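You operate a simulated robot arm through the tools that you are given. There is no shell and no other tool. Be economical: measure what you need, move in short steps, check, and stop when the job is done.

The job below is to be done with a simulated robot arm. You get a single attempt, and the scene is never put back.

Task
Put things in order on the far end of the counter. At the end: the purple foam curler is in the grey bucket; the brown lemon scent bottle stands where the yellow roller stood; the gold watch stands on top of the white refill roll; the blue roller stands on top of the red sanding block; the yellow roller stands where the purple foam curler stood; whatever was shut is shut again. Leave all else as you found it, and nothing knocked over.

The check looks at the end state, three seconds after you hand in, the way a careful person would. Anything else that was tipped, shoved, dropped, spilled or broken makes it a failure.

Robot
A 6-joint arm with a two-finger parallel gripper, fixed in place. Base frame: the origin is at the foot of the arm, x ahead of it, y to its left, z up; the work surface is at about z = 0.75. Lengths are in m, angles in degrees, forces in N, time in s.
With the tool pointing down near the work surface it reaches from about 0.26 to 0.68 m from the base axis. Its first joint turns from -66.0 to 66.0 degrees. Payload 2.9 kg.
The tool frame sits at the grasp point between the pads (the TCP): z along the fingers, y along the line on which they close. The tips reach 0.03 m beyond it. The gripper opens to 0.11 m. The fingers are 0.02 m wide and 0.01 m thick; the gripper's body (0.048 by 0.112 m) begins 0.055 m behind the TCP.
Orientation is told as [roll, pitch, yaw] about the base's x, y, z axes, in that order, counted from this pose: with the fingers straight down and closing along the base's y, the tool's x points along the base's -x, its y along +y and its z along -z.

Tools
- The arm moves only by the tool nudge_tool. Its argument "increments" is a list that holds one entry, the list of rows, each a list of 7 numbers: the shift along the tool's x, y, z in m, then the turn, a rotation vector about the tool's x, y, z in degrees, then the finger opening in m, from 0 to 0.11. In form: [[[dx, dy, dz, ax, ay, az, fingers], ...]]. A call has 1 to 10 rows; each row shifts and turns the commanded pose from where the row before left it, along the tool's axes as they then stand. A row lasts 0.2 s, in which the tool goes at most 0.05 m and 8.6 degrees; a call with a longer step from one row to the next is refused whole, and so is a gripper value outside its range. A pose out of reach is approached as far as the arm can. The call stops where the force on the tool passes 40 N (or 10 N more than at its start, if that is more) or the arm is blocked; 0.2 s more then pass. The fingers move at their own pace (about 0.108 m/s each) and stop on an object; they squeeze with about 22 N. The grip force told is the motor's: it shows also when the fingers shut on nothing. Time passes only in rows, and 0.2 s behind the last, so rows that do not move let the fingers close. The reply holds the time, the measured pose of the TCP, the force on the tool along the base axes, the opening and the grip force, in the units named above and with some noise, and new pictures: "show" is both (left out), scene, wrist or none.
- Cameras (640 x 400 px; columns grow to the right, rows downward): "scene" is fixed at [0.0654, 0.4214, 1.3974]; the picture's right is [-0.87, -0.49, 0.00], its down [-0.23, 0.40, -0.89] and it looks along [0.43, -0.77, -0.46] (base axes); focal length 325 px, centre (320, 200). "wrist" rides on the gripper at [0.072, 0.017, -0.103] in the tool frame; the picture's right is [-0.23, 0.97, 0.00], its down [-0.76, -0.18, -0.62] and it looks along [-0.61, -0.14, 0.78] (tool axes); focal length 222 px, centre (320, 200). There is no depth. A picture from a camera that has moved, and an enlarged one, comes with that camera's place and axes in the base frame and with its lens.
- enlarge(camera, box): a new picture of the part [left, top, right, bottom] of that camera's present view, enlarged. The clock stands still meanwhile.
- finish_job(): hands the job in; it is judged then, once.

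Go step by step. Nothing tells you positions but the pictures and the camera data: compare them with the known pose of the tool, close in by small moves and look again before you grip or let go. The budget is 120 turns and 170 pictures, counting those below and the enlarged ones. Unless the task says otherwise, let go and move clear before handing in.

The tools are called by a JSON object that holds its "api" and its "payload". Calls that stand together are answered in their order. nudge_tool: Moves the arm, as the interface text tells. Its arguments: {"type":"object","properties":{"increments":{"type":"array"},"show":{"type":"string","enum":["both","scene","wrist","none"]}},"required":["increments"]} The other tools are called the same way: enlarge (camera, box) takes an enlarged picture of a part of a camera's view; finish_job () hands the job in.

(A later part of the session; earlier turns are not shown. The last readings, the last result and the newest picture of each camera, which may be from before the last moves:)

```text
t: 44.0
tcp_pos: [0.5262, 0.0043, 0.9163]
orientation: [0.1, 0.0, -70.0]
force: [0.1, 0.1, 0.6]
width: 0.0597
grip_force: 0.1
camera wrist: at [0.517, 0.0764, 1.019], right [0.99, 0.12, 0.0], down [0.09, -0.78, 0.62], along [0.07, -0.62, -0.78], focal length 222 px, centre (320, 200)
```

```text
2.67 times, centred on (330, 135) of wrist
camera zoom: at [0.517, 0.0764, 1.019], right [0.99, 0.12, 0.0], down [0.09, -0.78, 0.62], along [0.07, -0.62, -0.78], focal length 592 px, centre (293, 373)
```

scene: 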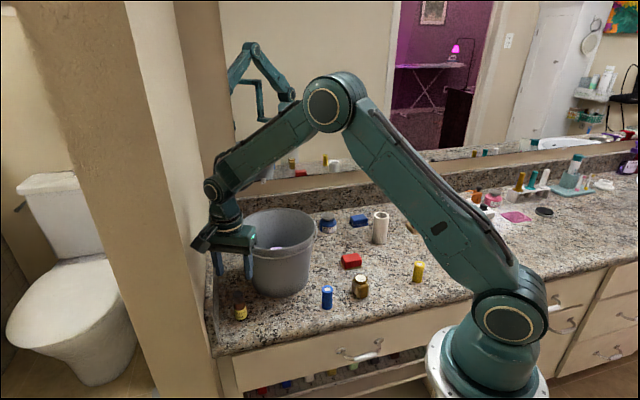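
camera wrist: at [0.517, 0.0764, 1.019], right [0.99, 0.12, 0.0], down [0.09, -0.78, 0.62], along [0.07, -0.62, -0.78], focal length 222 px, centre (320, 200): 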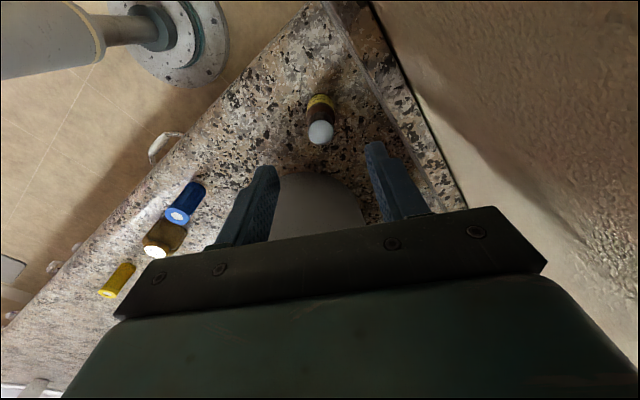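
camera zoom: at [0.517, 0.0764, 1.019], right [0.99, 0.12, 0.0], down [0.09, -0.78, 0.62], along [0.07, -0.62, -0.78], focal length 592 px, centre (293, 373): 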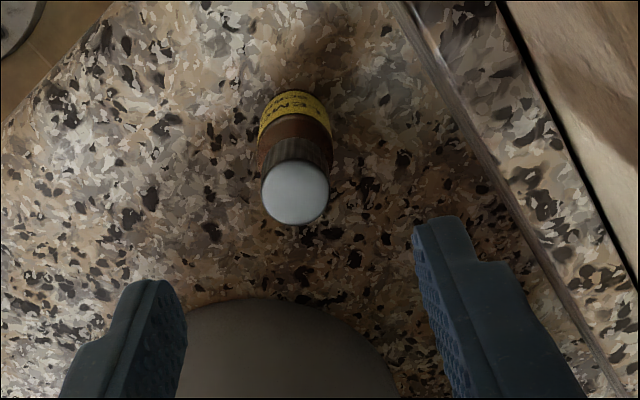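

Aligned over the bottle. I'll lower to z≈0.83 first and check clearance.

{"api": "nudge_tool", "payload": {"increments": [[[-0.002, 0, 0.02, 0, 0, 0, 0.06], [0, 0, 0.025, 0, 0, 0, 0.06], [0, 0, 0.025, 0, 0, 0, 0.06], [0, 0, 0.014, 0, 0, 0, 0.06], [0, 0, 0, 0, 0, 0, 0.06]]]}}

```text
t: 45.2
tcp_pos: [0.5268, 0.0014, 0.8327]
orientation: [0.0, 0.0, -69.9]
force: [-0.1, 0.2, 0.4]
width: 0.0602
grip_force: 0.1
camera wrist: at [0.518, 0.0741, 0.9371], right [0.99, 0.12, 0.0], down [0.09, -0.78, 0.62], along [0.07, -0.62, -0.78], focal length 222 px, centre (320, 200)
```

scene: 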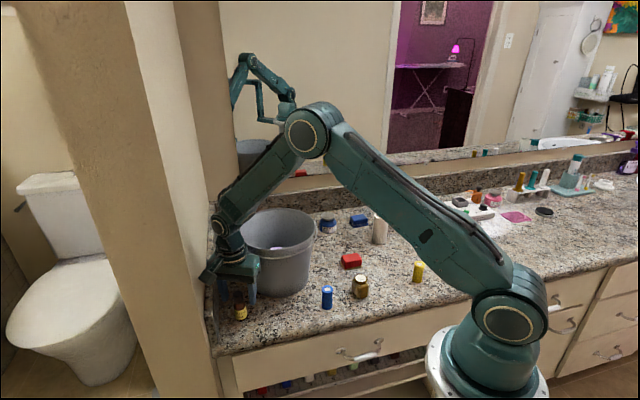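
wrist: 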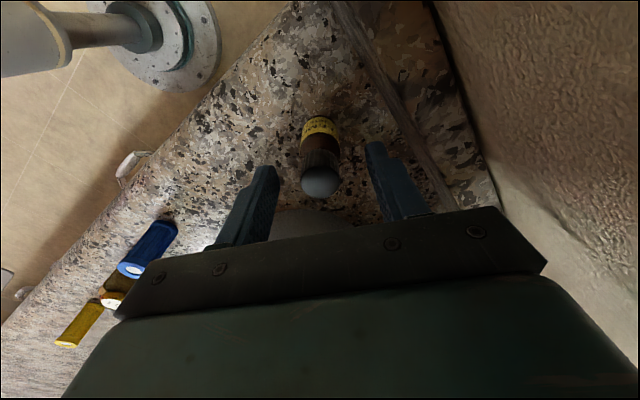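

The bottle is centred between the fingers and nothing is touching. I'll go down to 0.793 and close.

{"api": "nudge_tool", "payload": {"increments": [[[0, 0, 0.02, 0, 0, 0, 0.06], [0, 0, 0.019, 0, 0, 0, 0.06], [0, 0, 0, 0, 0, 0, 0.06], [0, 0, 0, 0, 0, 0, 0.045], [0, 0, 0, 0, 0, 0, 0.0], [0, 0, 0, 0, 0, 0, 0.0], [0, 0, 0, 0, 0, 0, 0.0]]]}}

```text
t: 46.8
tcp_pos: [0.5257, 0.0005, 0.795]
orientation: [0.2, -0.2, -70.0]
force: [-4.5, -0.8, 25.7]
width: 0.0279
grip_force: 21.9
camera wrist: at [0.5174, 0.0729, 0.8986], right [0.99, 0.12, 0.0], down [0.09, -0.78, 0.62], along [0.08, -0.62, -0.78], focal length 222 px, centre (320, 200)
```

scene: 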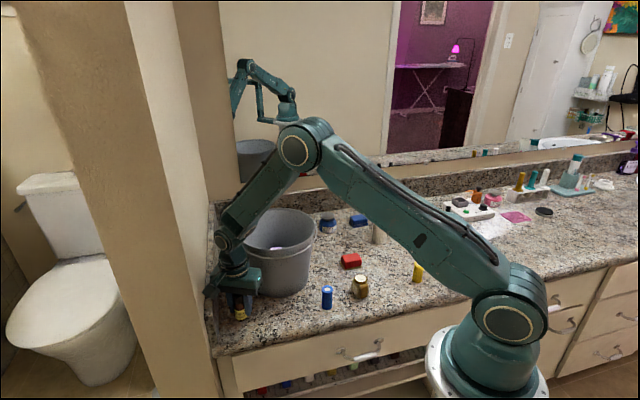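
wrist: 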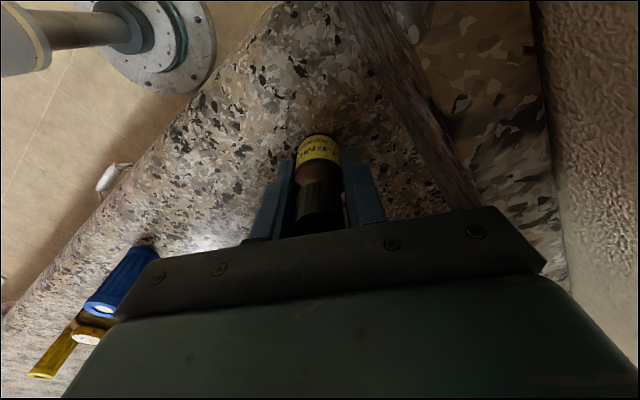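

It's gripped, but there's an upward force of about 26 N, so the palm is probably on the cap. I'll lift slightly and watch the force.

{"api": "nudge_tool", "payload": {"increments": [[[0, 0, -0.003, 0, 0, 0, 0.0], [0, 0, -0.004, 0, 0, 0, 0.0], [0, 0, -0.004, 0, 0, 0, 0.0], [0, 0, -0.004, 0, 0, 0, 0.0], [0, 0, 0, 0, 0, 0, 0.0]]]}}

{"api": "enlarge", "payload": {"camera": "scene", "box": [190, 200, 330, 330]}}

```text
t: 48.0
tcp_pos: [0.5267, 0.0007, 0.8099]
orientation: [0.0, 0.1, -70.0]
force: [0.3, 0.0, -1.2]
width: 0.0278
grip_force: 21.7
camera wrist: at [0.5178, 0.0733, 0.9134], right [0.99, 0.12, 0.0], down [0.09, -0.78, 0.62], along [0.07, -0.62, -0.78], focal length 222 px, centre (320, 200)
```

scene: 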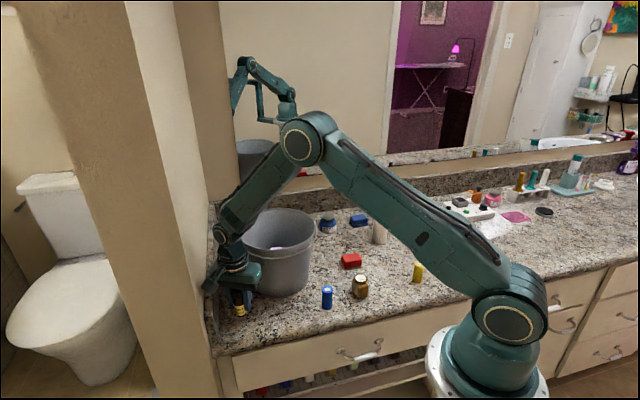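
wrist: 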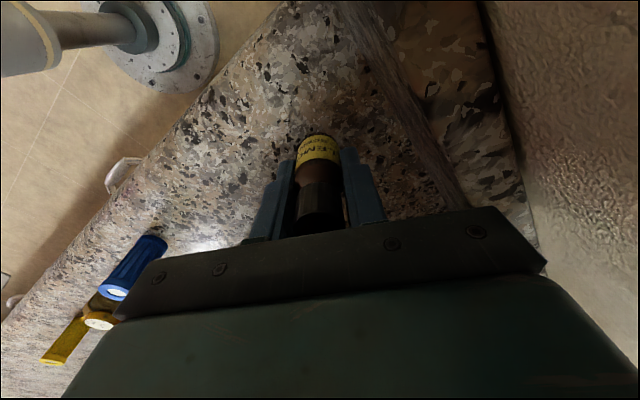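

```text
3.08 times, centred on (260, 265) of scene
camera zoom: at [0.0654, 0.4214, 1.3974], right [-0.87, -0.49, 0.0], down [-0.23, 0.4, -0.89], along [0.43, -0.77, -0.46], focal length 1000 px, centre (505, 0)
```

zoom: 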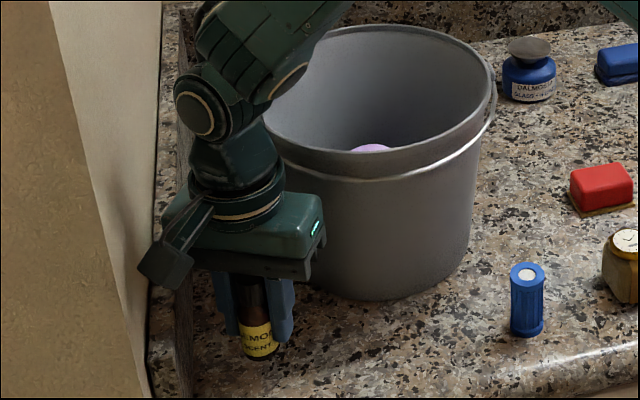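

Force is back to zero, the bottle is held and the bucket undisturbed. Lifting gently to about z=1.02.

{"api": "nudge_tool", "payload": {"increments": [[[0, 0, -0.01, 0, 0, 0, 0.0], [0, 0, -0.016, 0, 0, 0, 0.0], [0, 0, -0.022, 0, 0, 0, 0.0], [0, 0, -0.026, 0, 0, 0, 0.0], [0, 0, -0.03, 0, 0, 0, 0.0], [0, 0, -0.03, 0, 0, 0, 0.0], [0, 0, -0.03, 0, 0, 0, 0.0], [0, 0, -0.025, 0, 0, 0, 0.0], [0, 0, -0.015, 0, 0, 0, 0.0], [0, 0, -0.008, 0, 0, 0, 0.0]]], "show": "both"}}

```text
t: 50.2
tcp_pos: [0.5269, 0.0023, 1.0199]
orientation: [0.0, 0.0, -70.0]
force: [0.3, -0.9, -1.2]
width: 0.0279
grip_force: 22.3
camera wrist: at [0.5175, 0.0745, 1.1239], right [0.99, 0.12, 0.0], down [0.09, -0.78, 0.62], along [0.07, -0.62, -0.78], focal length 222 px, centre (320, 200)
```

scene: 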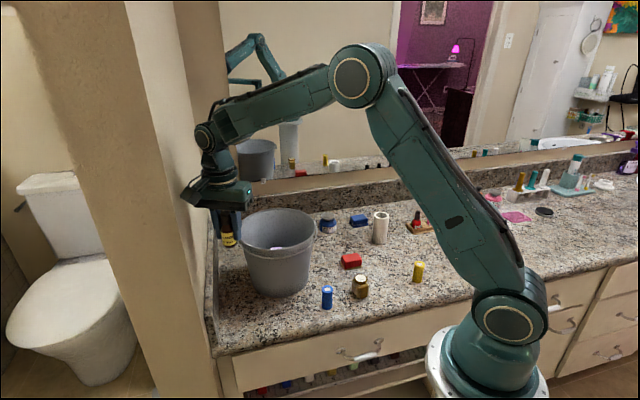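
wrist: 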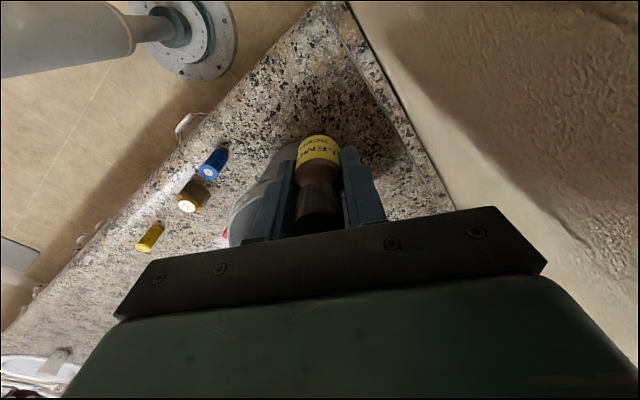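

Now carrying the bottle over to the yellow roller's old spot (0.470, -0.366).

{"api": "nudge_tool", "payload": {"increments": [[[-0.008, -0.0045, 0, 0, 0, 0, 0.0], [-0.015, -0.008, 0, 0, 0, 0, 0.0], [-0.022, -0.012, 0, 0, 0, 0, 0.0], [-0.025, -0.014, 0, 0, 0, 0, 0.0], [-0.025, -0.014, 0, 0, 0, 0, 0.0], [-0.025, -0.014, 0, 0, 0, 0, 0.0], [-0.025, -0.014, 0, 0, 0, 0, 0.0], [-0.025, -0.014, 0, 0, 0, 0, 0.0], [-0.025, -0.014, 0, 0, 0, 0, 0.0], [-0.025, -0.014, 0, 0, 0, 0, 0.0]]], "show": "none"}}

{"api": "nudge_tool", "payload": {"increments": [[[-0.025, -0.014, 0, 0, 0, 0, 0.0], [-0.025, -0.014, 0, 0, 0, 0, 0.0], [-0.025, -0.014, 0, 0, 0, 0, 0.0], [-0.018, -0.01, 0, 0, 0, 0, 0.0], [-0.0094, -0.005, 0, 0, 0, 0, 0.0], [-0.004, -0.002, 0, 0, 0, 0, 0.0], [0, 0, 0, 0, 0, 0, 0]]], "show": "both"}}

```text
t: 52.4
tcp_pos: [0.4863, -0.2481, 1.0204]
orientation: [0.0, 0.1, -70.0]
force: [0.2, -1.7, -0.8]
width: 0.0275
grip_force: 22.3
```

```text
t: 54.0
tcp_pos: [0.4681, -0.3682, 1.0201]
orientation: [0.0, -0.1, -69.9]
force: [-0.5, -0.4, -0.4]
width: 0.0279
grip_force: 22.4
camera wrist: at [0.4583, -0.296, 1.124], right [0.99, 0.12, 0.0], down [0.09, -0.78, 0.62], along [0.07, -0.62, -0.78], focal length 222 px, centre (320, 200)
```

scene: 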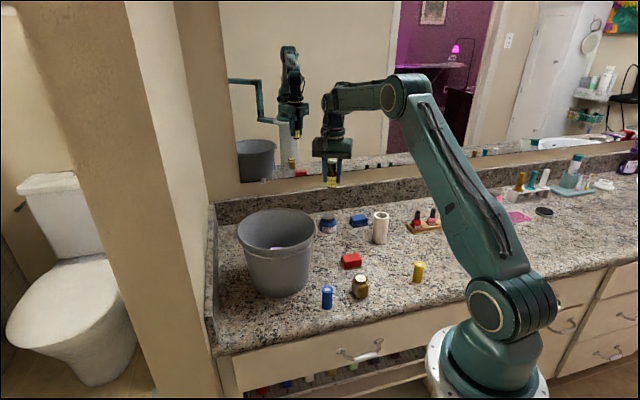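
wrist: 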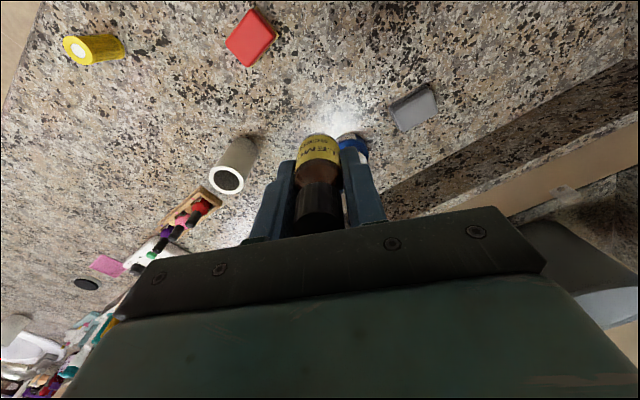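

Above the target. Lowering to near the counter.

{"api": "nudge_tool", "payload": {"increments": [[[0.001, 0.0025, 0.01, 0, 0, 0, 0.0], [0, 0, 0.022, 0, 0, 0, 0.0], [0, 0, 0.03, 0, 0, 0, 0.0], [0, 0, 0.03, 0, 0, 0, 0.0], [0, 0, 0.03, 0, 0, 0, 0.0], [0, 0, 0.03, 0, 0, 0, 0.0], [0, 0, 0.025, 0, 0, 0, 0.0], [0, 0, 0.018, 0, 0, 0, 0.0], [0, 0, 0.01, 0, 0, 0, 0.0], [0, 0, 0, 0, 0, 0, 0.0]]], "show": "both"}}

{"api": "enlarge", "payload": {"camera": "scene", "box": [270, 180, 410, 290]}}

```text
t: 56.2
tcp_pos: [0.4697, -0.3653, 0.8175]
orientation: [-0.1, 0.0, -70.0]
force: [-1.0, -0.4, 0.3]
width: 0.0277
grip_force: 22.1
camera wrist: at [0.4605, -0.2938, 0.9218], right [0.99, 0.12, 0.0], down [0.09, -0.78, 0.62], along [0.07, -0.62, -0.78], focal length 222 px, centre (320, 200)
```

scene: 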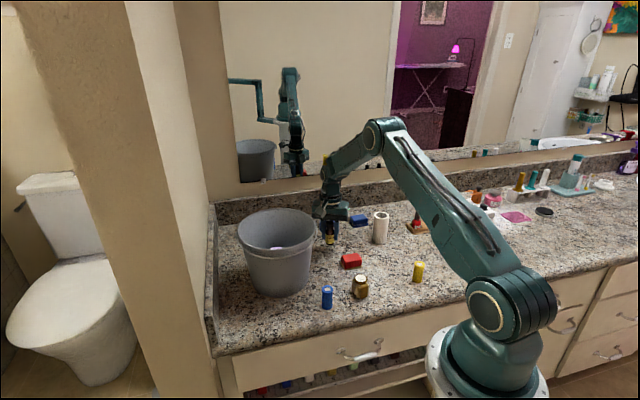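
wrist: 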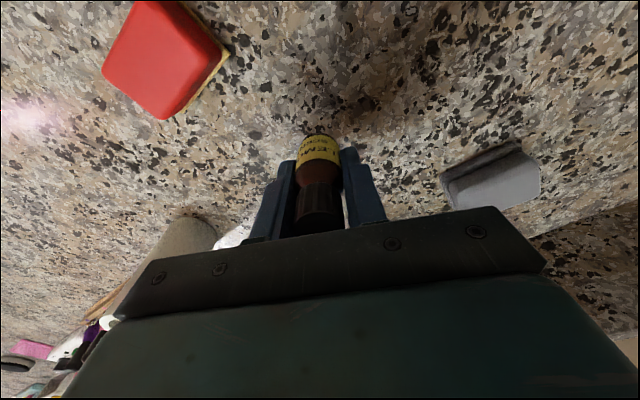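

```text
3.64 times, centred on (340, 235) of scene
camera zoom: at [0.0655, 0.4214, 1.3974], right [-0.87, -0.49, 0.0], down [-0.23, 0.4, -0.89], along [0.43, -0.77, -0.46], focal length 1182 px, centre (247, 73)
```

zoom: 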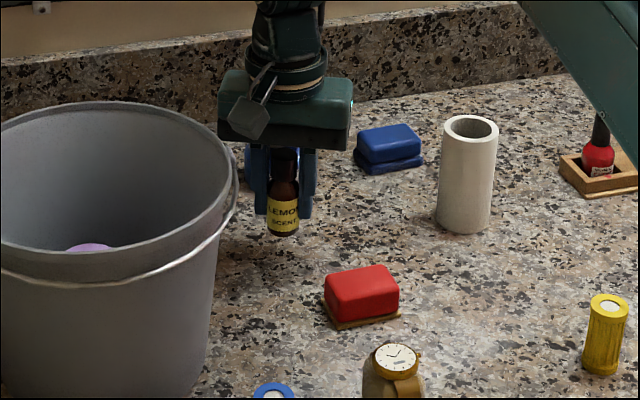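

Position lines up. Setting the bottle down gently.

{"api": "nudge_tool", "payload": {"increments": [[[0, 0, 0.008, 0, 0, 0, 0.0], [0, 0, 0.006, 0, 0, 0, 0.0], [0, 0, 0.004, 0, 0, 0, 0.0], [0, 0, 0.002, 0, 0, 0, 0.0], [0, 0, 0, 0, 0, 0, 0.0]]], "show": "none"}}

```text
t: 57.4
tcp_pos: [0.4688, -0.3657, 0.7961]
orientation: [0.0, 0.0, -70.0]
force: [-0.4, 0.1, -1.3]
width: 0.0275
grip_force: 22.1
```

{"api": "nudge_tool", "payload": {"increments": [[[0, 0, 0.0015, 0, 0, 0, 0.0], [0, 0, 0, 0, 0, 0, 0.0], [0, 0, 0, 0, 0, 0, 0.0]]], "show": "wrist"}}

```text
t: 58.2
tcp_pos: [0.4682, -0.3669, 0.7944]
orientation: [0.1, 0.0, -70.0]
force: [0.0, 0.5, 3.0]
width: 0.0281
grip_force: 21.9
camera wrist: at [0.4602, -0.2937, 0.8987], right [0.99, 0.12, 0.0], down [0.09, -0.78, 0.62], along [0.07, -0.62, -0.78], focal length 222 px, centre (320, 200)
```

wrist: 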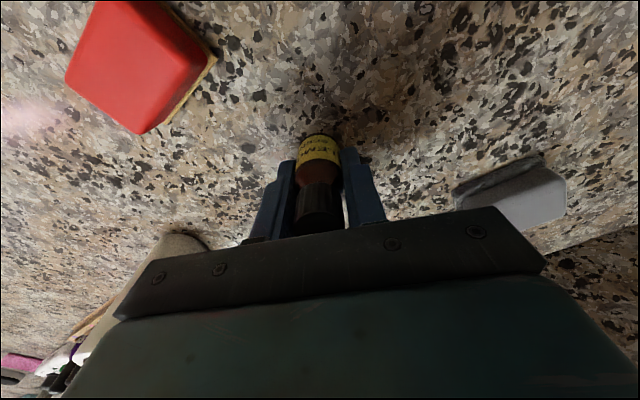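

The force (3 N) shows light contact. I'll open and rise straight up.

{"api": "nudge_tool", "payload": {"increments": [[[0, 0, 0, 0, 0, 0, 0.04], [0, 0, 0, 0, 0, 0, 0.06], [0, 0, 0, 0, 0, 0, 0.06], [0, 0, -0.01, 0, 0, 0, 0.06], [0, 0, -0.03, 0, 0, 0, 0.06], [0, 0, -0.04, 0, 0, 0, 0.06], [0, 0, -0.045, 0, 0, 0, 0.06], [0, 0, -0.045, 0, 0, 0, 0.06]]], "show": "both"}}

```text
t: 60.0
tcp_pos: [0.4709, -0.363, 0.9645]
orientation: [0.0, -0.1, -70.1]
force: [-0.1, 0.7, 0.6]
width: 0.0601
grip_force: 0.0
camera wrist: at [0.4621, -0.2904, 1.0688], right [0.99, 0.12, 0.0], down [0.09, -0.78, 0.62], along [0.07, -0.62, -0.78], focal length 222 px, centre (320, 200)
```

scene: 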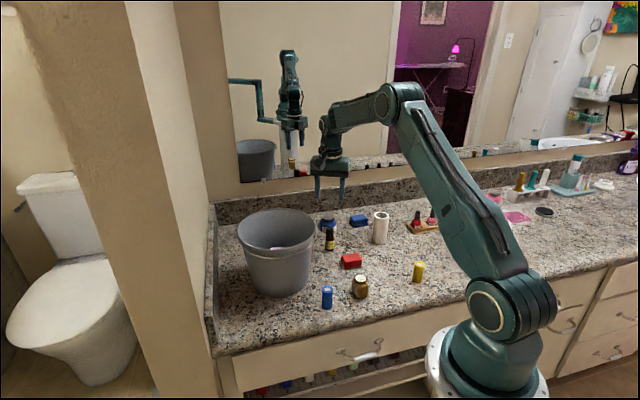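
wrist: 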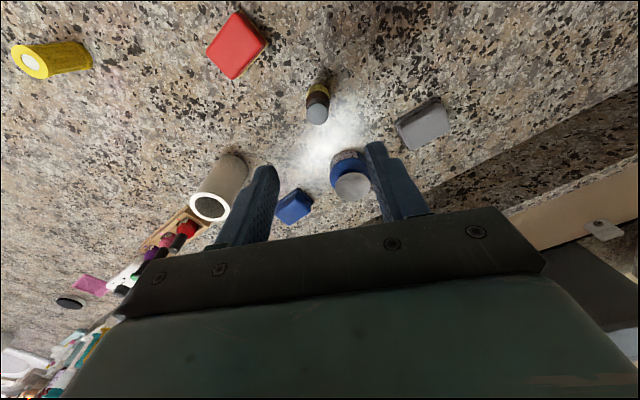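

The bottle stands on the yellow roller's spot. Next, the watch at about (0.304, -0.235): I'll move above it and yaw back to 0.

{"api": "nudge_tool", "payload": {"increments": [[[0.0354, -0.0226, -0.01, 0, 0, 0, 0.08], [0.0354, -0.0226, -0.01, 0, 0, 0, 0.08], [0.0354, -0.0226, -0.01, 0, 0, 0, 0.08], [0.0354, -0.0226, 0, 0, 0, 0, 0.08], [0.0354, -0.0226, 0, 0, 0, 0, 0.08]]], "show": "none"}}

{"api": "nudge_tool", "payload": {"increments": [[[0, 0, 0, 0, 0, -7.8, 0.08], [0, 0, 0, 0, 0, -7.8, 0.08], [0, 0, 0, 0, 0, -7.8, 0.08], [0, 0, 0, 0, 0, -7.8, 0.08], [0, 0, 0, 0, 0, -7.8, 0.08], [0, 0, 0, 0, 0, -7.8, 0.08], [0, 0, 0, 0, 0, -7.8, 0.08], [0, 0, 0, 0, 0, -7.8, 0.08], [0, 0, 0, 0, 0, -7.6, 0.08]]], "show": "wrist"}}

{"api": "enlarge", "payload": {"camera": "wrist", "box": [240, 30, 420, 150]}}

{"api": "enlarge", "payload": {"camera": "scene", "box": [310, 255, 390, 315]}}

```text
t: 61.2
tcp_pos: [0.3004, -0.2424, 0.9914]
orientation: [0.1, 0.0, -70.0]
force: [-0.6, 0.3, -0.6]
width: 0.0802
grip_force: 0.1
```

```text
t: 63.2
tcp_pos: [0.3026, -0.2381, 0.9944]
orientation: [0.0, -0.1, 0.3]
force: [0.3, 0.3, -0.6]
width: 0.08
grip_force: 0.1
camera wrist: at [0.2298, -0.2233, 1.0978], right [0.22, 0.97, 0.0], down [0.76, -0.18, 0.62], along [0.61, -0.14, -0.78], focal length 222 px, centre (320, 200)
```

wrist: 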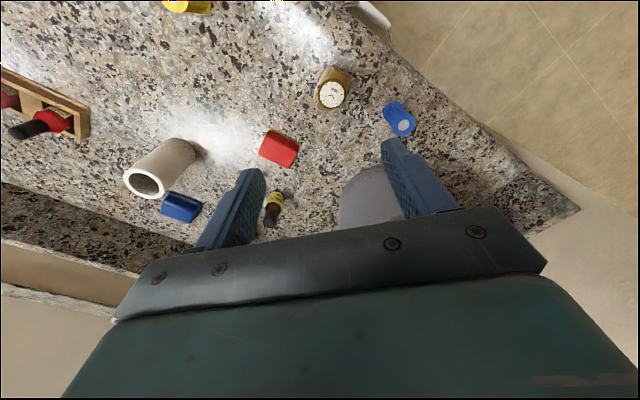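

```text
3.33 times, centred on (330, 90) of wrist
camera zoom: at [0.2298, -0.2233, 1.0978], right [0.22, 0.97, 0.0], down [0.76, -0.18, 0.62], along [0.61, -0.14, -0.78], focal length 740 px, centre (287, 567)
```

zoom: 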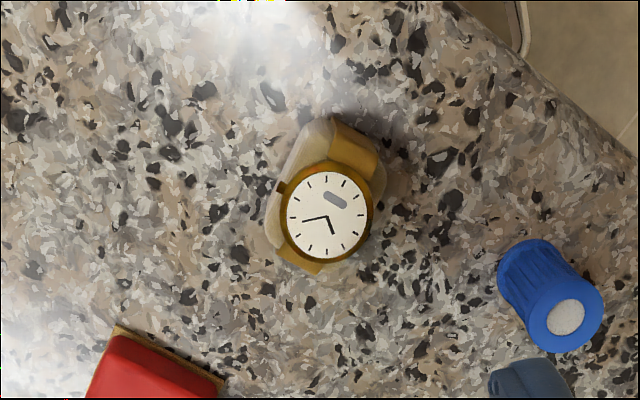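

```text
6.67 times, centred on (350, 285) of scene
camera zoom: at [0.0654, 0.4214, 1.3974], right [-0.87, -0.49, 0.0], down [-0.23, 0.4, -0.89], along [0.43, -0.77, -0.46], focal length 2167 px, centre (120, -367)
```

zoom: 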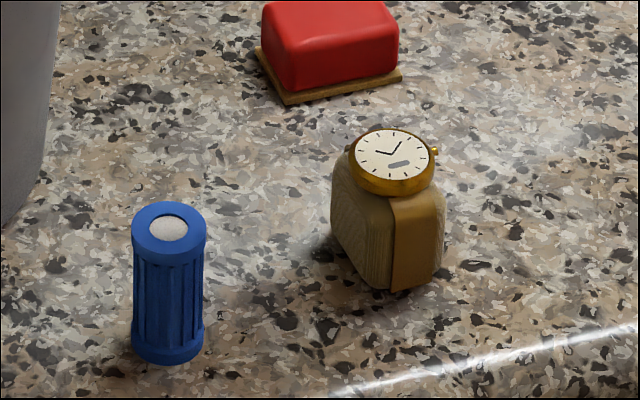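

The watch face lies flat on a cushion block at about (0.301, -0.229), top at about 0.80, with cushion ends facing roughly along (0.5, 0.87). I'll yaw to -30° and lower part way.

{"api": "nudge_tool", "payload": {"increments": [[[0.0014, 0.009, 0, 0, 0, 0, 0.08], [0, 0, 0, 0, 0, 7.6, 0.08], [0, 0, 0, 0, 0, 7.6, 0.08], [0, 0, 0.02, 0, 0, 7.6, 0.08], [0, 0, 0.04, 0, 0, 7.6, 0.08], [0, 0, 0.04, 0, 0, 0, 0.08], [0, 0, 0.0, 0, 0, 0, 0.08]]], "show": "wrist"}}

{"api": "enlarge", "payload": {"camera": "wrist", "box": [240, 70, 400, 190]}}

```text
t: 64.8
tcp_pos: [0.3011, -0.2286, 0.8922]
orientation: [0.0, 0.0, -30.6]
force: [0.4, 0.2, 0.4]
width: 0.0799
grip_force: 0.0
camera wrist: at [0.2474, -0.179, 0.9956], right [0.69, 0.72, 0.0], down [0.57, -0.54, 0.62], along [0.45, -0.43, -0.78], focal length 222 px, centre (320, 200)
```

wrist: 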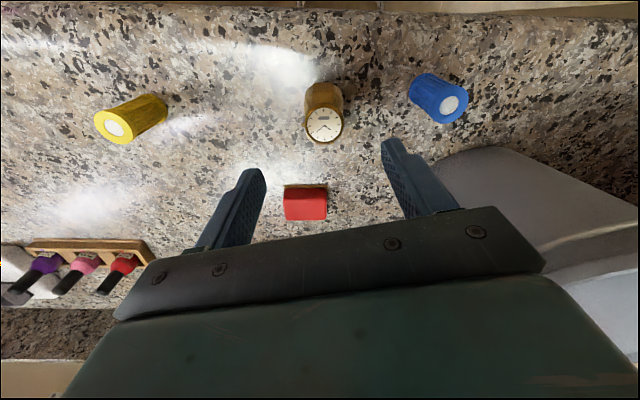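

```text
3.33 times, centred on (320, 130) of wrist
camera zoom: at [0.2474, -0.179, 0.9956], right [0.69, 0.72, 0.0], down [0.57, -0.54, 0.62], along [0.45, -0.43, -0.78], focal length 740 px, centre (320, 433)
```

zoom: 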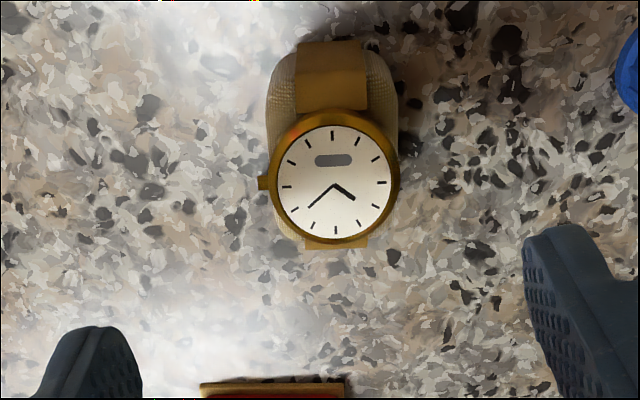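

The watch block is aligned with the counter at 45° and needs yaw of about -44°. I'll turn, descend to 0.785 and grip its cushion ends.

{"api": "nudge_tool", "payload": {"increments": [[[0, 0.002, 0, 0, 0, 6.8, 0.07], [0, 0, 0, 0, 0, 6.8, 0.07], [0, 0, 0.03, 0, 0, 0, 0.07], [0, 0, 0.03, 0, 0, 0, 0.07], [0, 0, 0.0, 0, 0, 0, 0.07]]], "show": "wrist"}}

{"api": "enlarge", "payload": {"camera": "wrist", "box": [220, 90, 420, 240]}}

```text
t: 66.0
tcp_pos: [0.3035, -0.2276, 0.8333]
orientation: [0.0, 0.0, -44.0]
force: [-0.1, -0.1, 0.3]
width: 0.0701
grip_force: 0.2
camera wrist: at [0.2635, -0.1661, 0.937], right [0.84, 0.54, 0.0], down [0.42, -0.66, 0.62], along [0.34, -0.52, -0.78], focal length 222 px, centre (320, 200)
```

wrist: 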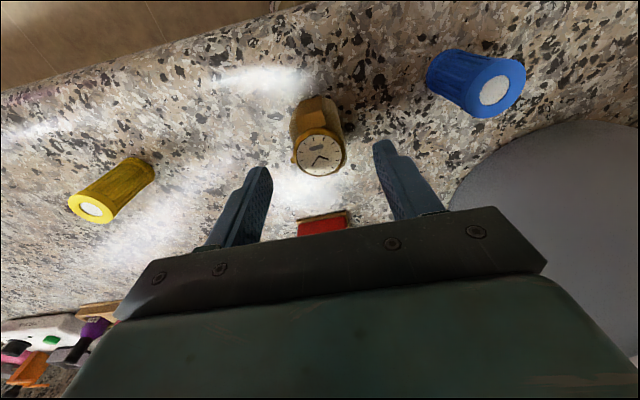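

```text
2.67 times, centred on (320, 165) of wrist
camera zoom: at [0.2635, -0.1661, 0.937], right [0.84, 0.54, 0.0], down [0.42, -0.66, 0.62], along [0.34, -0.52, -0.78], focal length 592 px, centre (320, 293)
```

zoom: 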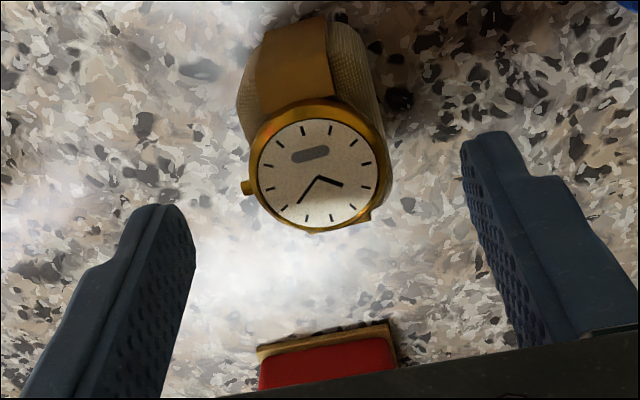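

Centred along the closing line. I'll shift 3 mm, go down and grip.

{"api": "nudge_tool", "payload": {"increments": [[[0.003, 0, 0.02, 0, 0, 0, 0.07], [0, 0, 0.02, 0, 0, 0, 0.07], [0, 0, 0.008, 0, 0, 0, 0.07], [0, 0, 0, 0, 0, 0, 0.06], [0, 0, 0, 0, 0, 0, 0.0], [0, 0, 0, 0, 0, 0, 0.0], [0, 0, 0, 0, 0, 0, 0.0]]], "show": "wrist"}}

```text
t: 67.6
tcp_pos: [0.2997, -0.2254, 0.7862]
orientation: [0.0, 0.0, -44.0]
force: [0.3, -0.5, 0.7]
width: 0.0358
grip_force: 22.0
camera wrist: at [0.2594, -0.1644, 0.8898], right [0.84, 0.54, 0.0], down [0.42, -0.66, 0.62], along [0.34, -0.52, -0.78], focal length 222 px, centre (320, 200)
```

wrist: 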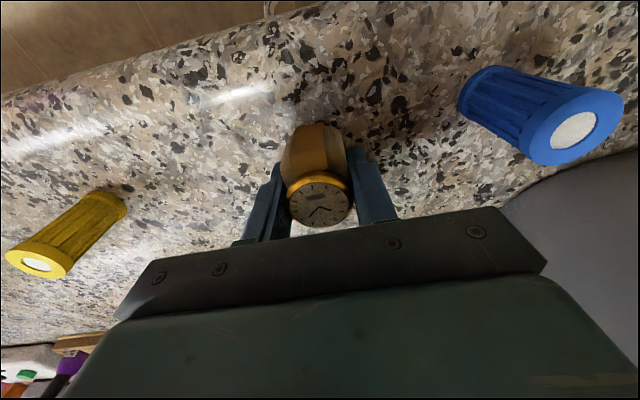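

Gripped at 0.036. Lifting slowly.

{"api": "nudge_tool", "payload": {"increments": [[[0, 0, -0.003, 0, 0, 0, 0.0], [0, 0, -0.005, 0, 0, 0, 0.0], [0, 0, -0.008, 0, 0, 0, 0.0], [0, 0, -0.012, 0, 0, 0, 0.0], [0, 0, -0.02, 0, 0, 0, 0.0], [0, 0, -0.025, 0, 0, 0, 0.0], [0, 0, -0.03, 0, 0, 0, 0.0], [0, 0, -0.03, 0, 0, 0, 0.0], [0, 0, -0.02, 0, 0, 0, 0.0], [0, 0, -0.01, 0, 0, 0, 0.0]]], "show": "both"}}

```text
t: 69.8
tcp_pos: [0.3002, -0.2261, 0.9494]
orientation: [0.1, 0.0, -44.0]
force: [-0.1, -0.3, -1.2]
width: 0.0356
grip_force: 22.1
camera wrist: at [0.2598, -0.1646, 1.053], right [0.84, 0.54, 0.0], down [0.42, -0.66, 0.62], along [0.34, -0.52, -0.78], focal length 222 px, centre (320, 200)
```

scene: 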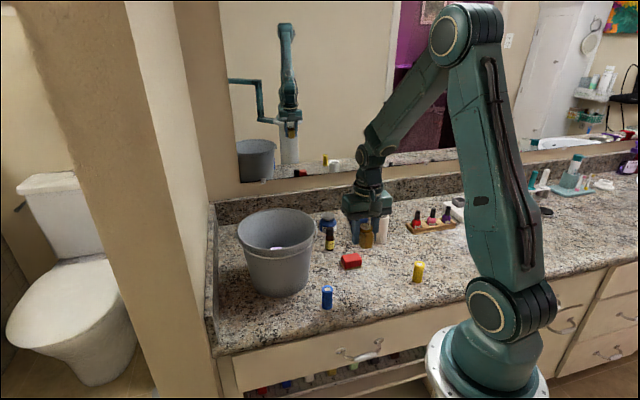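
wrist: 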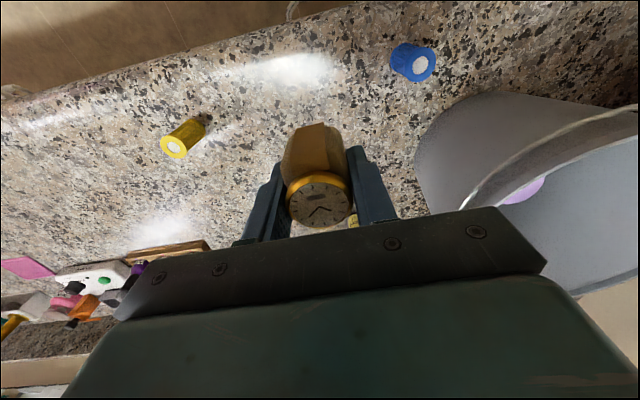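

Held well. Moving over the white roll, whose top centre I estimate at (0.3405, -0.492) and z≈0.852.

{"api": "nudge_tool", "payload": {"increments": [[[-0.007, -0.0055, -0.003, 0, 0, 0, 0.0], [-0.015, -0.0115, -0.003, 0, 0, 0, 0.0], [-0.022, -0.0165, -0.003, 0, 0, 0, 0.0], [-0.026, -0.02, 0, 0, 0, 0, 0.0], [-0.027, -0.0205, 0, 0, 0, 0, 0.0], [-0.027, -0.0205, 0, 0, 0, 0, 0.0], [-0.027, -0.0205, 0, 0, 0, 0, 0.0], [-0.025, -0.019, 0, 0, 0, 0, 0.0], [-0.02, -0.0155, 0, 0, 0, 0, 0.0], [-0.012, -0.009, 0, 0, 0, 0, 0.0]]], "show": "none"}}

{"api": "nudge_tool", "payload": {"increments": [[[-0.006, -0.0045, 0, 0, 0, 0, 0.0], [0, 0, 0, 0, 0, 0, 0.0], [0, 0, 0, 0, 0, 0, 0.0]]], "show": "both"}}

{"api": "enlarge", "payload": {"camera": "scene", "box": [320, 150, 440, 260]}}

{"api": "enlarge", "payload": {"camera": "wrist", "box": [220, 60, 420, 240]}}

```text
t: 72.0
tcp_pos: [0.3405, -0.4853, 0.9598]
orientation: [0.1, 0.0, -43.9]
force: [0.0, 0.0, -1.5]
width: 0.0359
grip_force: 22.3
```

```text
t: 72.8
tcp_pos: [0.3414, -0.4923, 0.9584]
orientation: [0.0, 0.1, -44.0]
force: [-0.2, 0.9, -0.9]
width: 0.0353
grip_force: 21.8
camera wrist: at [0.3015, -0.4312, 1.0624], right [0.84, 0.54, 0.0], down [0.42, -0.66, 0.62], along [0.34, -0.52, -0.78], focal length 222 px, centre (320, 200)
```

scene: 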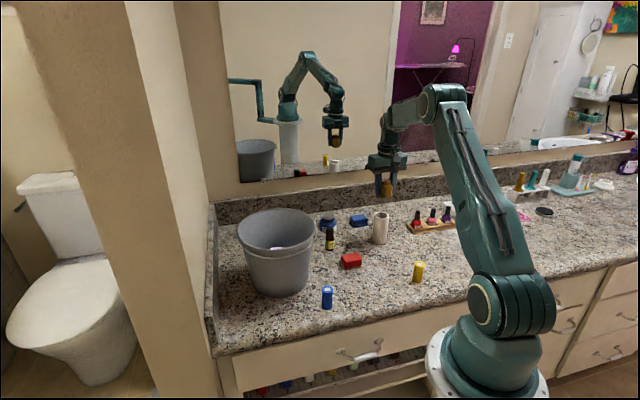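
wrist: 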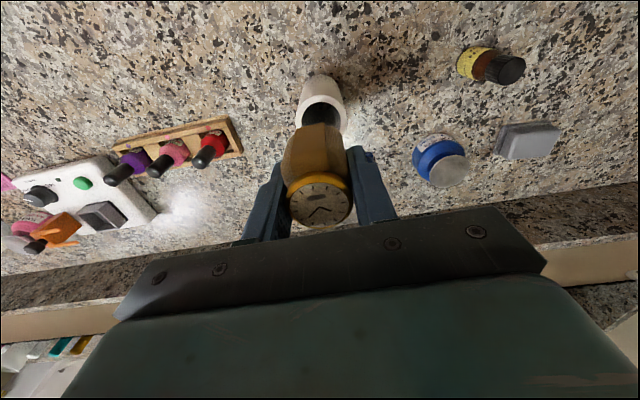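

```text
3.64 times, centred on (380, 205) of scene
camera zoom: at [0.0655, 0.4214, 1.3974], right [-0.87, -0.49, 0.0], down [-0.23, 0.4, -0.89], along [0.43, -0.77, -0.46], focal length 1182 px, centre (102, 182)
```

zoom: 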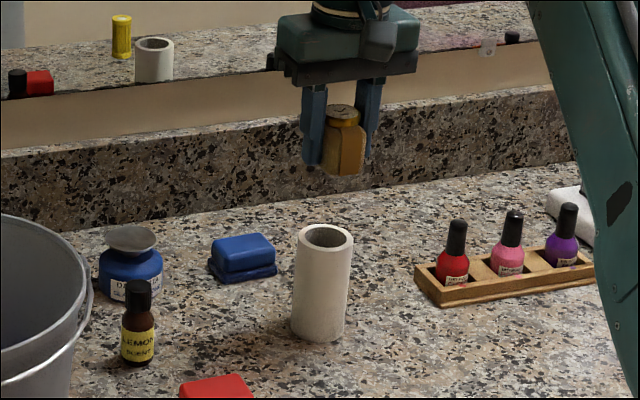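

```text
2.22 times, centred on (320, 150) of wrist
camera zoom: at [0.3015, -0.4312, 1.0624], right [0.84, 0.54, 0.0], down [0.42, -0.66, 0.62], along [0.34, -0.52, -0.78], focal length 494 px, centre (320, 311)
```

zoom: 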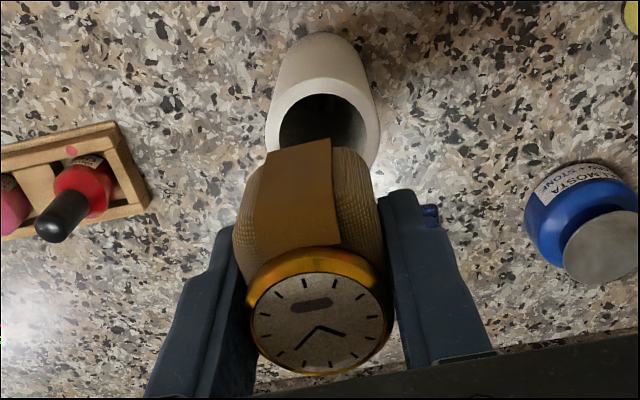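

Nearly aligned; the scene view suggests a few mm to its left. I'll correct by (+4.5, +0.5) mm, lower to leave about a 2 cm gap, and compare again.

{"api": "nudge_tool", "payload": {"increments": [[[-0.0029, 0.0035, 0.008, 0, 0, 0, 0.0], [0, 0, 0.015, 0, 0, 0, 0.0], [0, 0, 0.015, 0, 0, 0, 0.0], [0, 0, 0.008, 0, 0, 0, 0.0], [0, 0, 0, 0, 0, 0, 0.0]]], "show": "wrist"}}

{"api": "enlarge", "payload": {"camera": "scene", "box": [340, 170, 420, 250]}}

{"api": "enlarge", "payload": {"camera": "wrist", "box": [220, 60, 420, 240]}}

```text
t: 74.0
tcp_pos: [0.3463, -0.4929, 0.9116]
orientation: [0.0, -0.1, -44.0]
force: [0.5, 0.0, -1.6]
width: 0.0357
grip_force: 22.3
camera wrist: at [0.306, -0.4319, 1.0156], right [0.84, 0.54, 0.0], down [0.42, -0.66, 0.62], along [0.34, -0.52, -0.78], focal length 222 px, centre (320, 200)
```

wrist: 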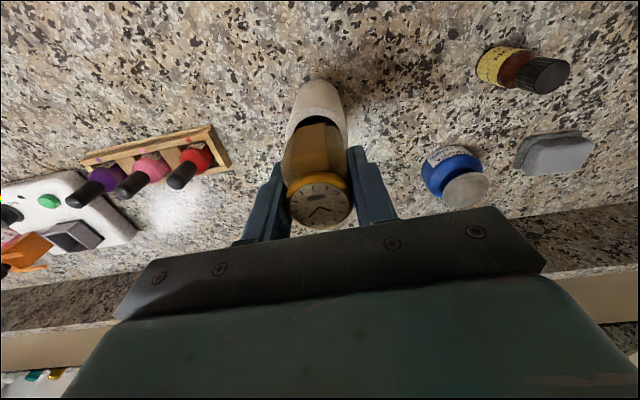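

```text
5.00 times, centred on (380, 210) of scene
camera zoom: at [0.0655, 0.4214, 1.3974], right [-0.87, -0.49, 0.0], down [-0.23, 0.4, -0.89], along [0.43, -0.77, -0.46], focal length 1625 px, centre (20, 150)
```

zoom: 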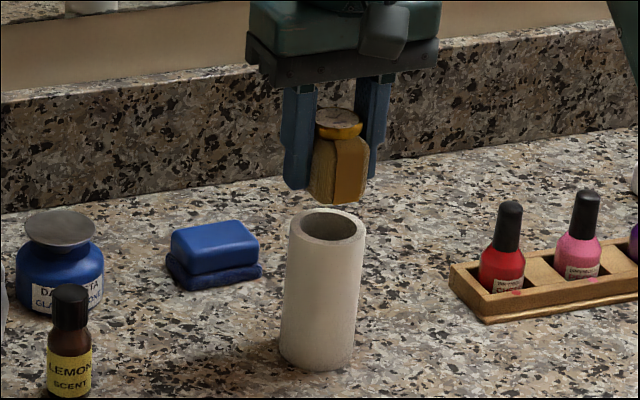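

```text
2.22 times, centred on (320, 150) of wrist
camera zoom: at [0.306, -0.4319, 1.0156], right [0.84, 0.54, 0.0], down [0.42, -0.66, 0.62], along [0.34, -0.52, -0.78], focal length 494 px, centre (320, 311)
```

zoom: 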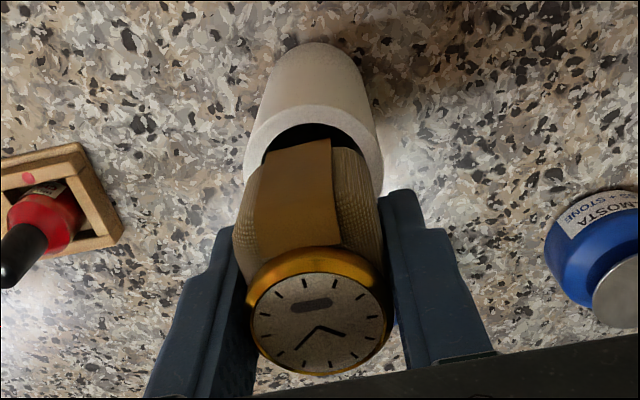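

The two views bracket the alignment within about 3 mm, which is fine for a 5 cm roll. I'll nudge 2 mm along tool y and lower carefully towards contact.

{"api": "nudge_tool", "payload": {"increments": [[[0, 0.002, 0.006, 0, 0, 0, 0.0], [0, 0, 0.006, 0, 0, 0, 0.0], [0, 0, 0.003, 0, 0, 0, 0.0], [0, 0, 0, 0, 0, 0, 0.0]]], "show": "wrist"}}

{"api": "enlarge", "payload": {"camera": "scene", "box": [340, 170, 420, 250]}}

```text
t: 75.0
tcp_pos: [0.3465, -0.491, 0.896]
orientation: [-0.1, 0.0, -44.0]
force: [0.9, -0.8, -1.3]
width: 0.0356
grip_force: 22.6
camera wrist: at [0.3068, -0.4296, 1.0005], right [0.84, 0.54, 0.0], down [0.42, -0.66, 0.62], along [0.34, -0.52, -0.78], focal length 222 px, centre (320, 200)
```

wrist: 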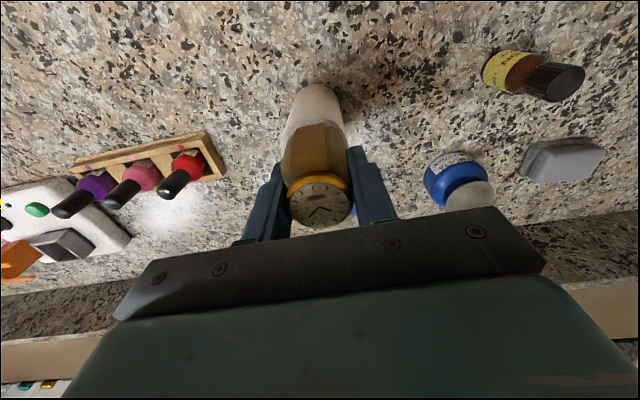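

```text
5.00 times, centred on (380, 210) of scene
camera zoom: at [0.0655, 0.4214, 1.3974], right [-0.87, -0.49, 0.0], down [-0.23, 0.4, -0.89], along [0.43, -0.77, -0.46], focal length 1625 px, centre (20, 150)
```

zoom: 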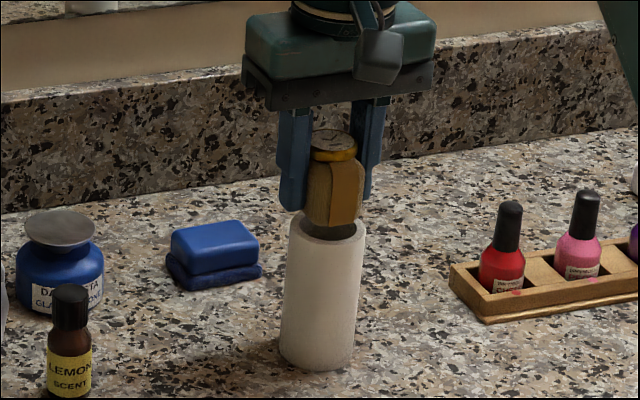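

Front-to-back matches well, and it needs about 2–3 mm more to the left. I'll apply that and lower in 2 mm steps, watching the force.

{"api": "nudge_tool", "payload": {"increments": [[[0, 0.0025, 0.0, 0, 0, 0, 0.0], [0, 0, 0.002, 0, 0, 0, 0.0], [0, 0, 0.002, 0, 0, 0, 0.0], [0, 0, 0.001, 0, 0, 0, 0.0], [0, 0, 0, 0, 0, 0, 0.0]]], "show": "none"}}

{"api": "enlarge", "payload": {"camera": "scene", "box": [350, 180, 410, 240]}}

```text
t: 76.2
tcp_pos: [0.3483, -0.4884, 0.8914]
orientation: [0.0, 0.0, -44.0]
force: [-0.1, -0.4, -1.0]
width: 0.0356
grip_force: 22.4
```

```text
6.67 times, centred on (380, 210) of scene
camera zoom: at [0.0655, 0.4214, 1.3974], right [-0.87, -0.49, 0.0], down [-0.23, 0.4, -0.89], along [0.43, -0.77, -0.46], focal length 2167 px, centre (-80, 133)
```

zoom: 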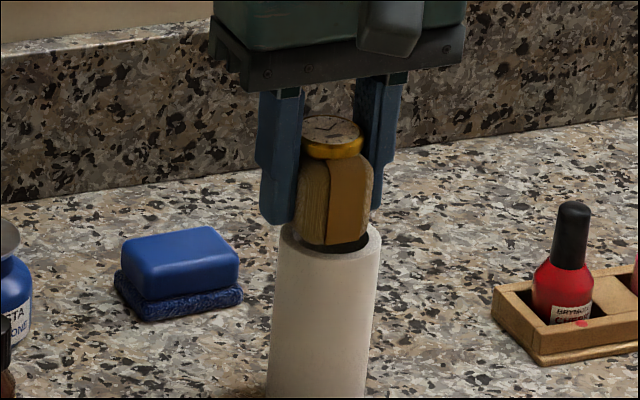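

Alignment looks good (about 2 mm off). Continuing down to contact.

{"api": "nudge_tool", "payload": {"increments": [[[0, 0.001, 0.0015, 0, 0, 0, 0.0], [0, 0, 0.0015, 0, 0, 0, 0.0], [0, 0, 0, 0, 0, 0, 0.0]]], "show": "none"}}

{"api": "nudge_tool", "payload": {"increments": [[[0, 0, 0.001, 0, 0, 0, 0.0], [0, 0, 0, 0, 0, 0, 0.0]]], "show": "none"}}

{"api": "enlarge", "payload": {"camera": "scene", "box": [350, 180, 410, 240]}}

```text
t: 77.0
tcp_pos: [0.3518, -0.4882, 0.8893]
orientation: [-0.1, 0.0, -44.0]
force: [-0.7, 0.6, -1.3]
width: 0.0358
grip_force: 22.0
```

```text
t: 77.6
tcp_pos: [0.3507, -0.4871, 0.8869]
orientation: [0.0, 0.1, -44.0]
force: [0.0, 0.8, -0.6]
width: 0.0355
grip_force: 22.0
```

```text
6.67 times, centred on (380, 210) of scene
camera zoom: at [0.0655, 0.4214, 1.3974], right [-0.87, -0.49, 0.0], down [-0.23, 0.4, -0.89], along [0.43, -0.77, -0.46], focal length 2167 px, centre (-80, 133)
```

zoom: 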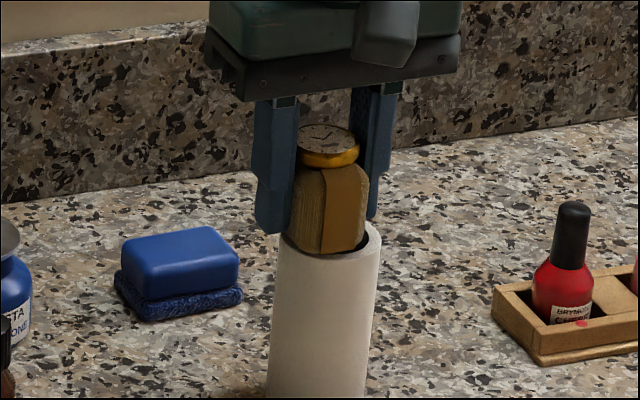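

Centred now. A little lower still.

{"api": "nudge_tool", "payload": {"increments": [[[0, 0, 0.001, 0, 0, 0, 0.0], [0, 0, 0, 0, 0, 0, 0.0]]], "show": "none"}}

{"api": "nudge_tool", "payload": {"increments": [[[0, 0, 0.001, 0, 0, 0, 0.0], [0, 0, 0, 0, 0, 0, 0.0]]], "show": "none"}}

{"api": "nudge_tool", "payload": {"increments": [[[0, 0, 0.001, 0, 0, 0, 0.0], [0, 0, 0, 0, 0, 0, 0.0]]], "show": "none"}}

{"api": "enlarge", "payload": {"camera": "scene", "box": [350, 180, 410, 240]}}

```text
t: 78.2
tcp_pos: [0.35, -0.4864, 0.8868]
orientation: [-0.1, 0.1, -44.0]
force: [0.0, 0.2, -1.2]
width: 0.0357
grip_force: 22.1
```

```text
t: 78.8
tcp_pos: [0.3484, -0.4875, 0.8861]
orientation: [0.0, 0.1, -44.0]
force: [0.0, -0.5, -1.2]
width: 0.0357
grip_force: 21.9
```

```text
t: 79.4
tcp_pos: [0.3499, -0.4881, 0.8863]
orientation: [0.0, 0.0, -44.0]
force: [-2.4, 1.6, 6.9]
width: 0.0356
grip_force: 22.1
```

```text
6.67 times, centred on (380, 210) of scene
camera zoom: at [0.0653, 0.4215, 1.3974], right [-0.87, -0.49, 0.0], down [-0.23, 0.4, -0.89], along [0.43, -0.77, -0.46], focal length 2167 px, centre (-80, 133)
```

zoom: 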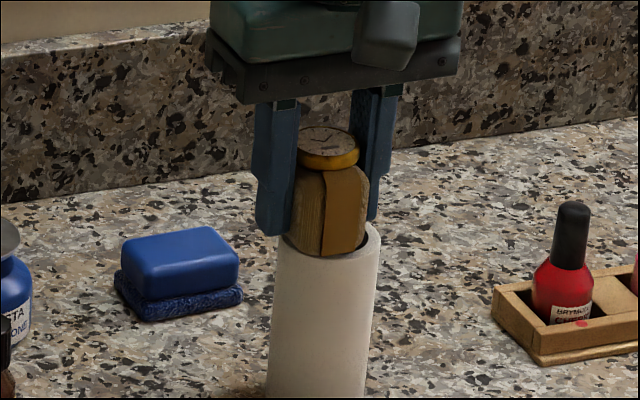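

Contact felt at about 7 N and the watch looks centred. Opening and rising.

{"api": "nudge_tool", "payload": {"increments": [[[0, 0, -0.0005, 0, 0, 0, 0.0], [0, 0, 0, 0, 0, 0, 0.045], [0, 0, 0, 0, 0, 0, 0.065], [0, 0, 0, 0, 0, 0, 0.065], [0, 0, -0.01, 0, 0, 0, 0.065], [0, 0, -0.03, 0, 0, 0, 0.065], [0, 0, -0.04, 0, 0, 0, 0.065], [0, 0, -0.04, 0, 0, 0, 0.065]]], "show": "wrist"}}

{"api": "enlarge", "payload": {"camera": "scene", "box": [340, 170, 420, 250]}}

```text
t: 81.2
tcp_pos: [0.3505, -0.4847, 1.009]
orientation: [-0.1, 0.1, -44.0]
force: [0.7, -1.1, 0.3]
width: 0.0651
grip_force: 0.0
camera wrist: at [0.3105, -0.4244, 1.1121], right [0.84, 0.54, 0.0], down [0.42, -0.66, 0.62], along [0.34, -0.52, -0.78], focal length 222 px, centre (320, 200)
```

wrist: 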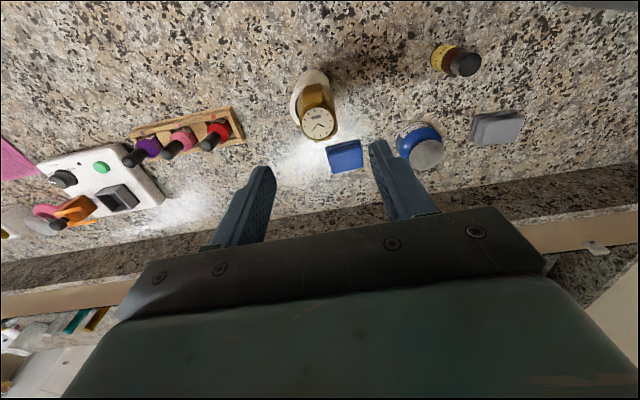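

```text
5.00 times, centred on (380, 210) of scene
camera zoom: at [0.0654, 0.4214, 1.3974], right [-0.87, -0.49, 0.0], down [-0.23, 0.4, -0.89], along [0.43, -0.77, -0.46], focal length 1625 px, centre (20, 150)
```

zoom: 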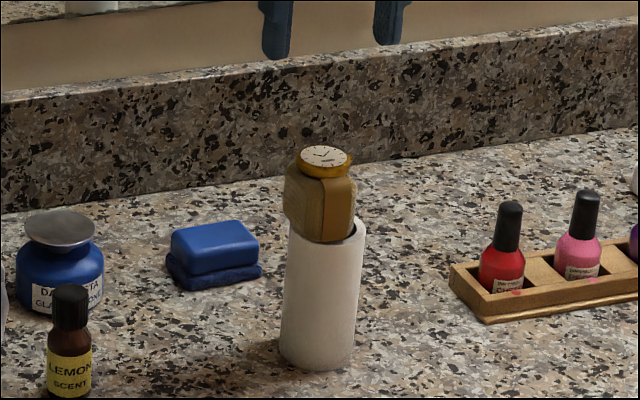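

The watch stands on the roll. I'll check how well it is centred from above.

{"api": "enlarge", "payload": {"camera": "wrist", "box": [260, 50, 380, 150]}}

{"api": "enlarge", "payload": {"camera": "scene", "box": [365, 190, 405, 225]}}

```text
4.00 times, centred on (320, 100) of wrist
camera zoom: at [0.3105, -0.4244, 1.1121], right [0.84, 0.54, 0.0], down [0.42, -0.66, 0.62], along [0.34, -0.52, -0.78], focal length 888 px, centre (320, 600)
```

zoom: 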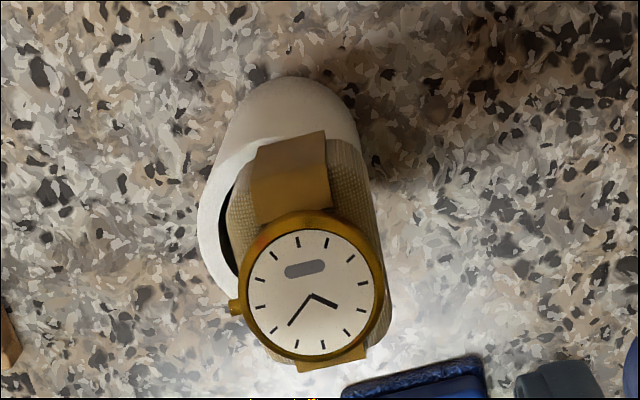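

```text
11.43 times, centred on (385, 208) of scene
camera zoom: at [0.0654, 0.4214, 1.3974], right [-0.87, -0.49, 0.0], down [-0.23, 0.4, -0.89], along [0.43, -0.77, -0.46], focal length 3715 px, centre (-423, 114)
```

zoom: 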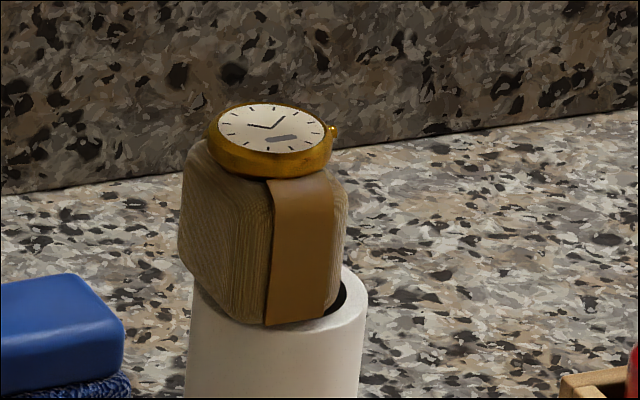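

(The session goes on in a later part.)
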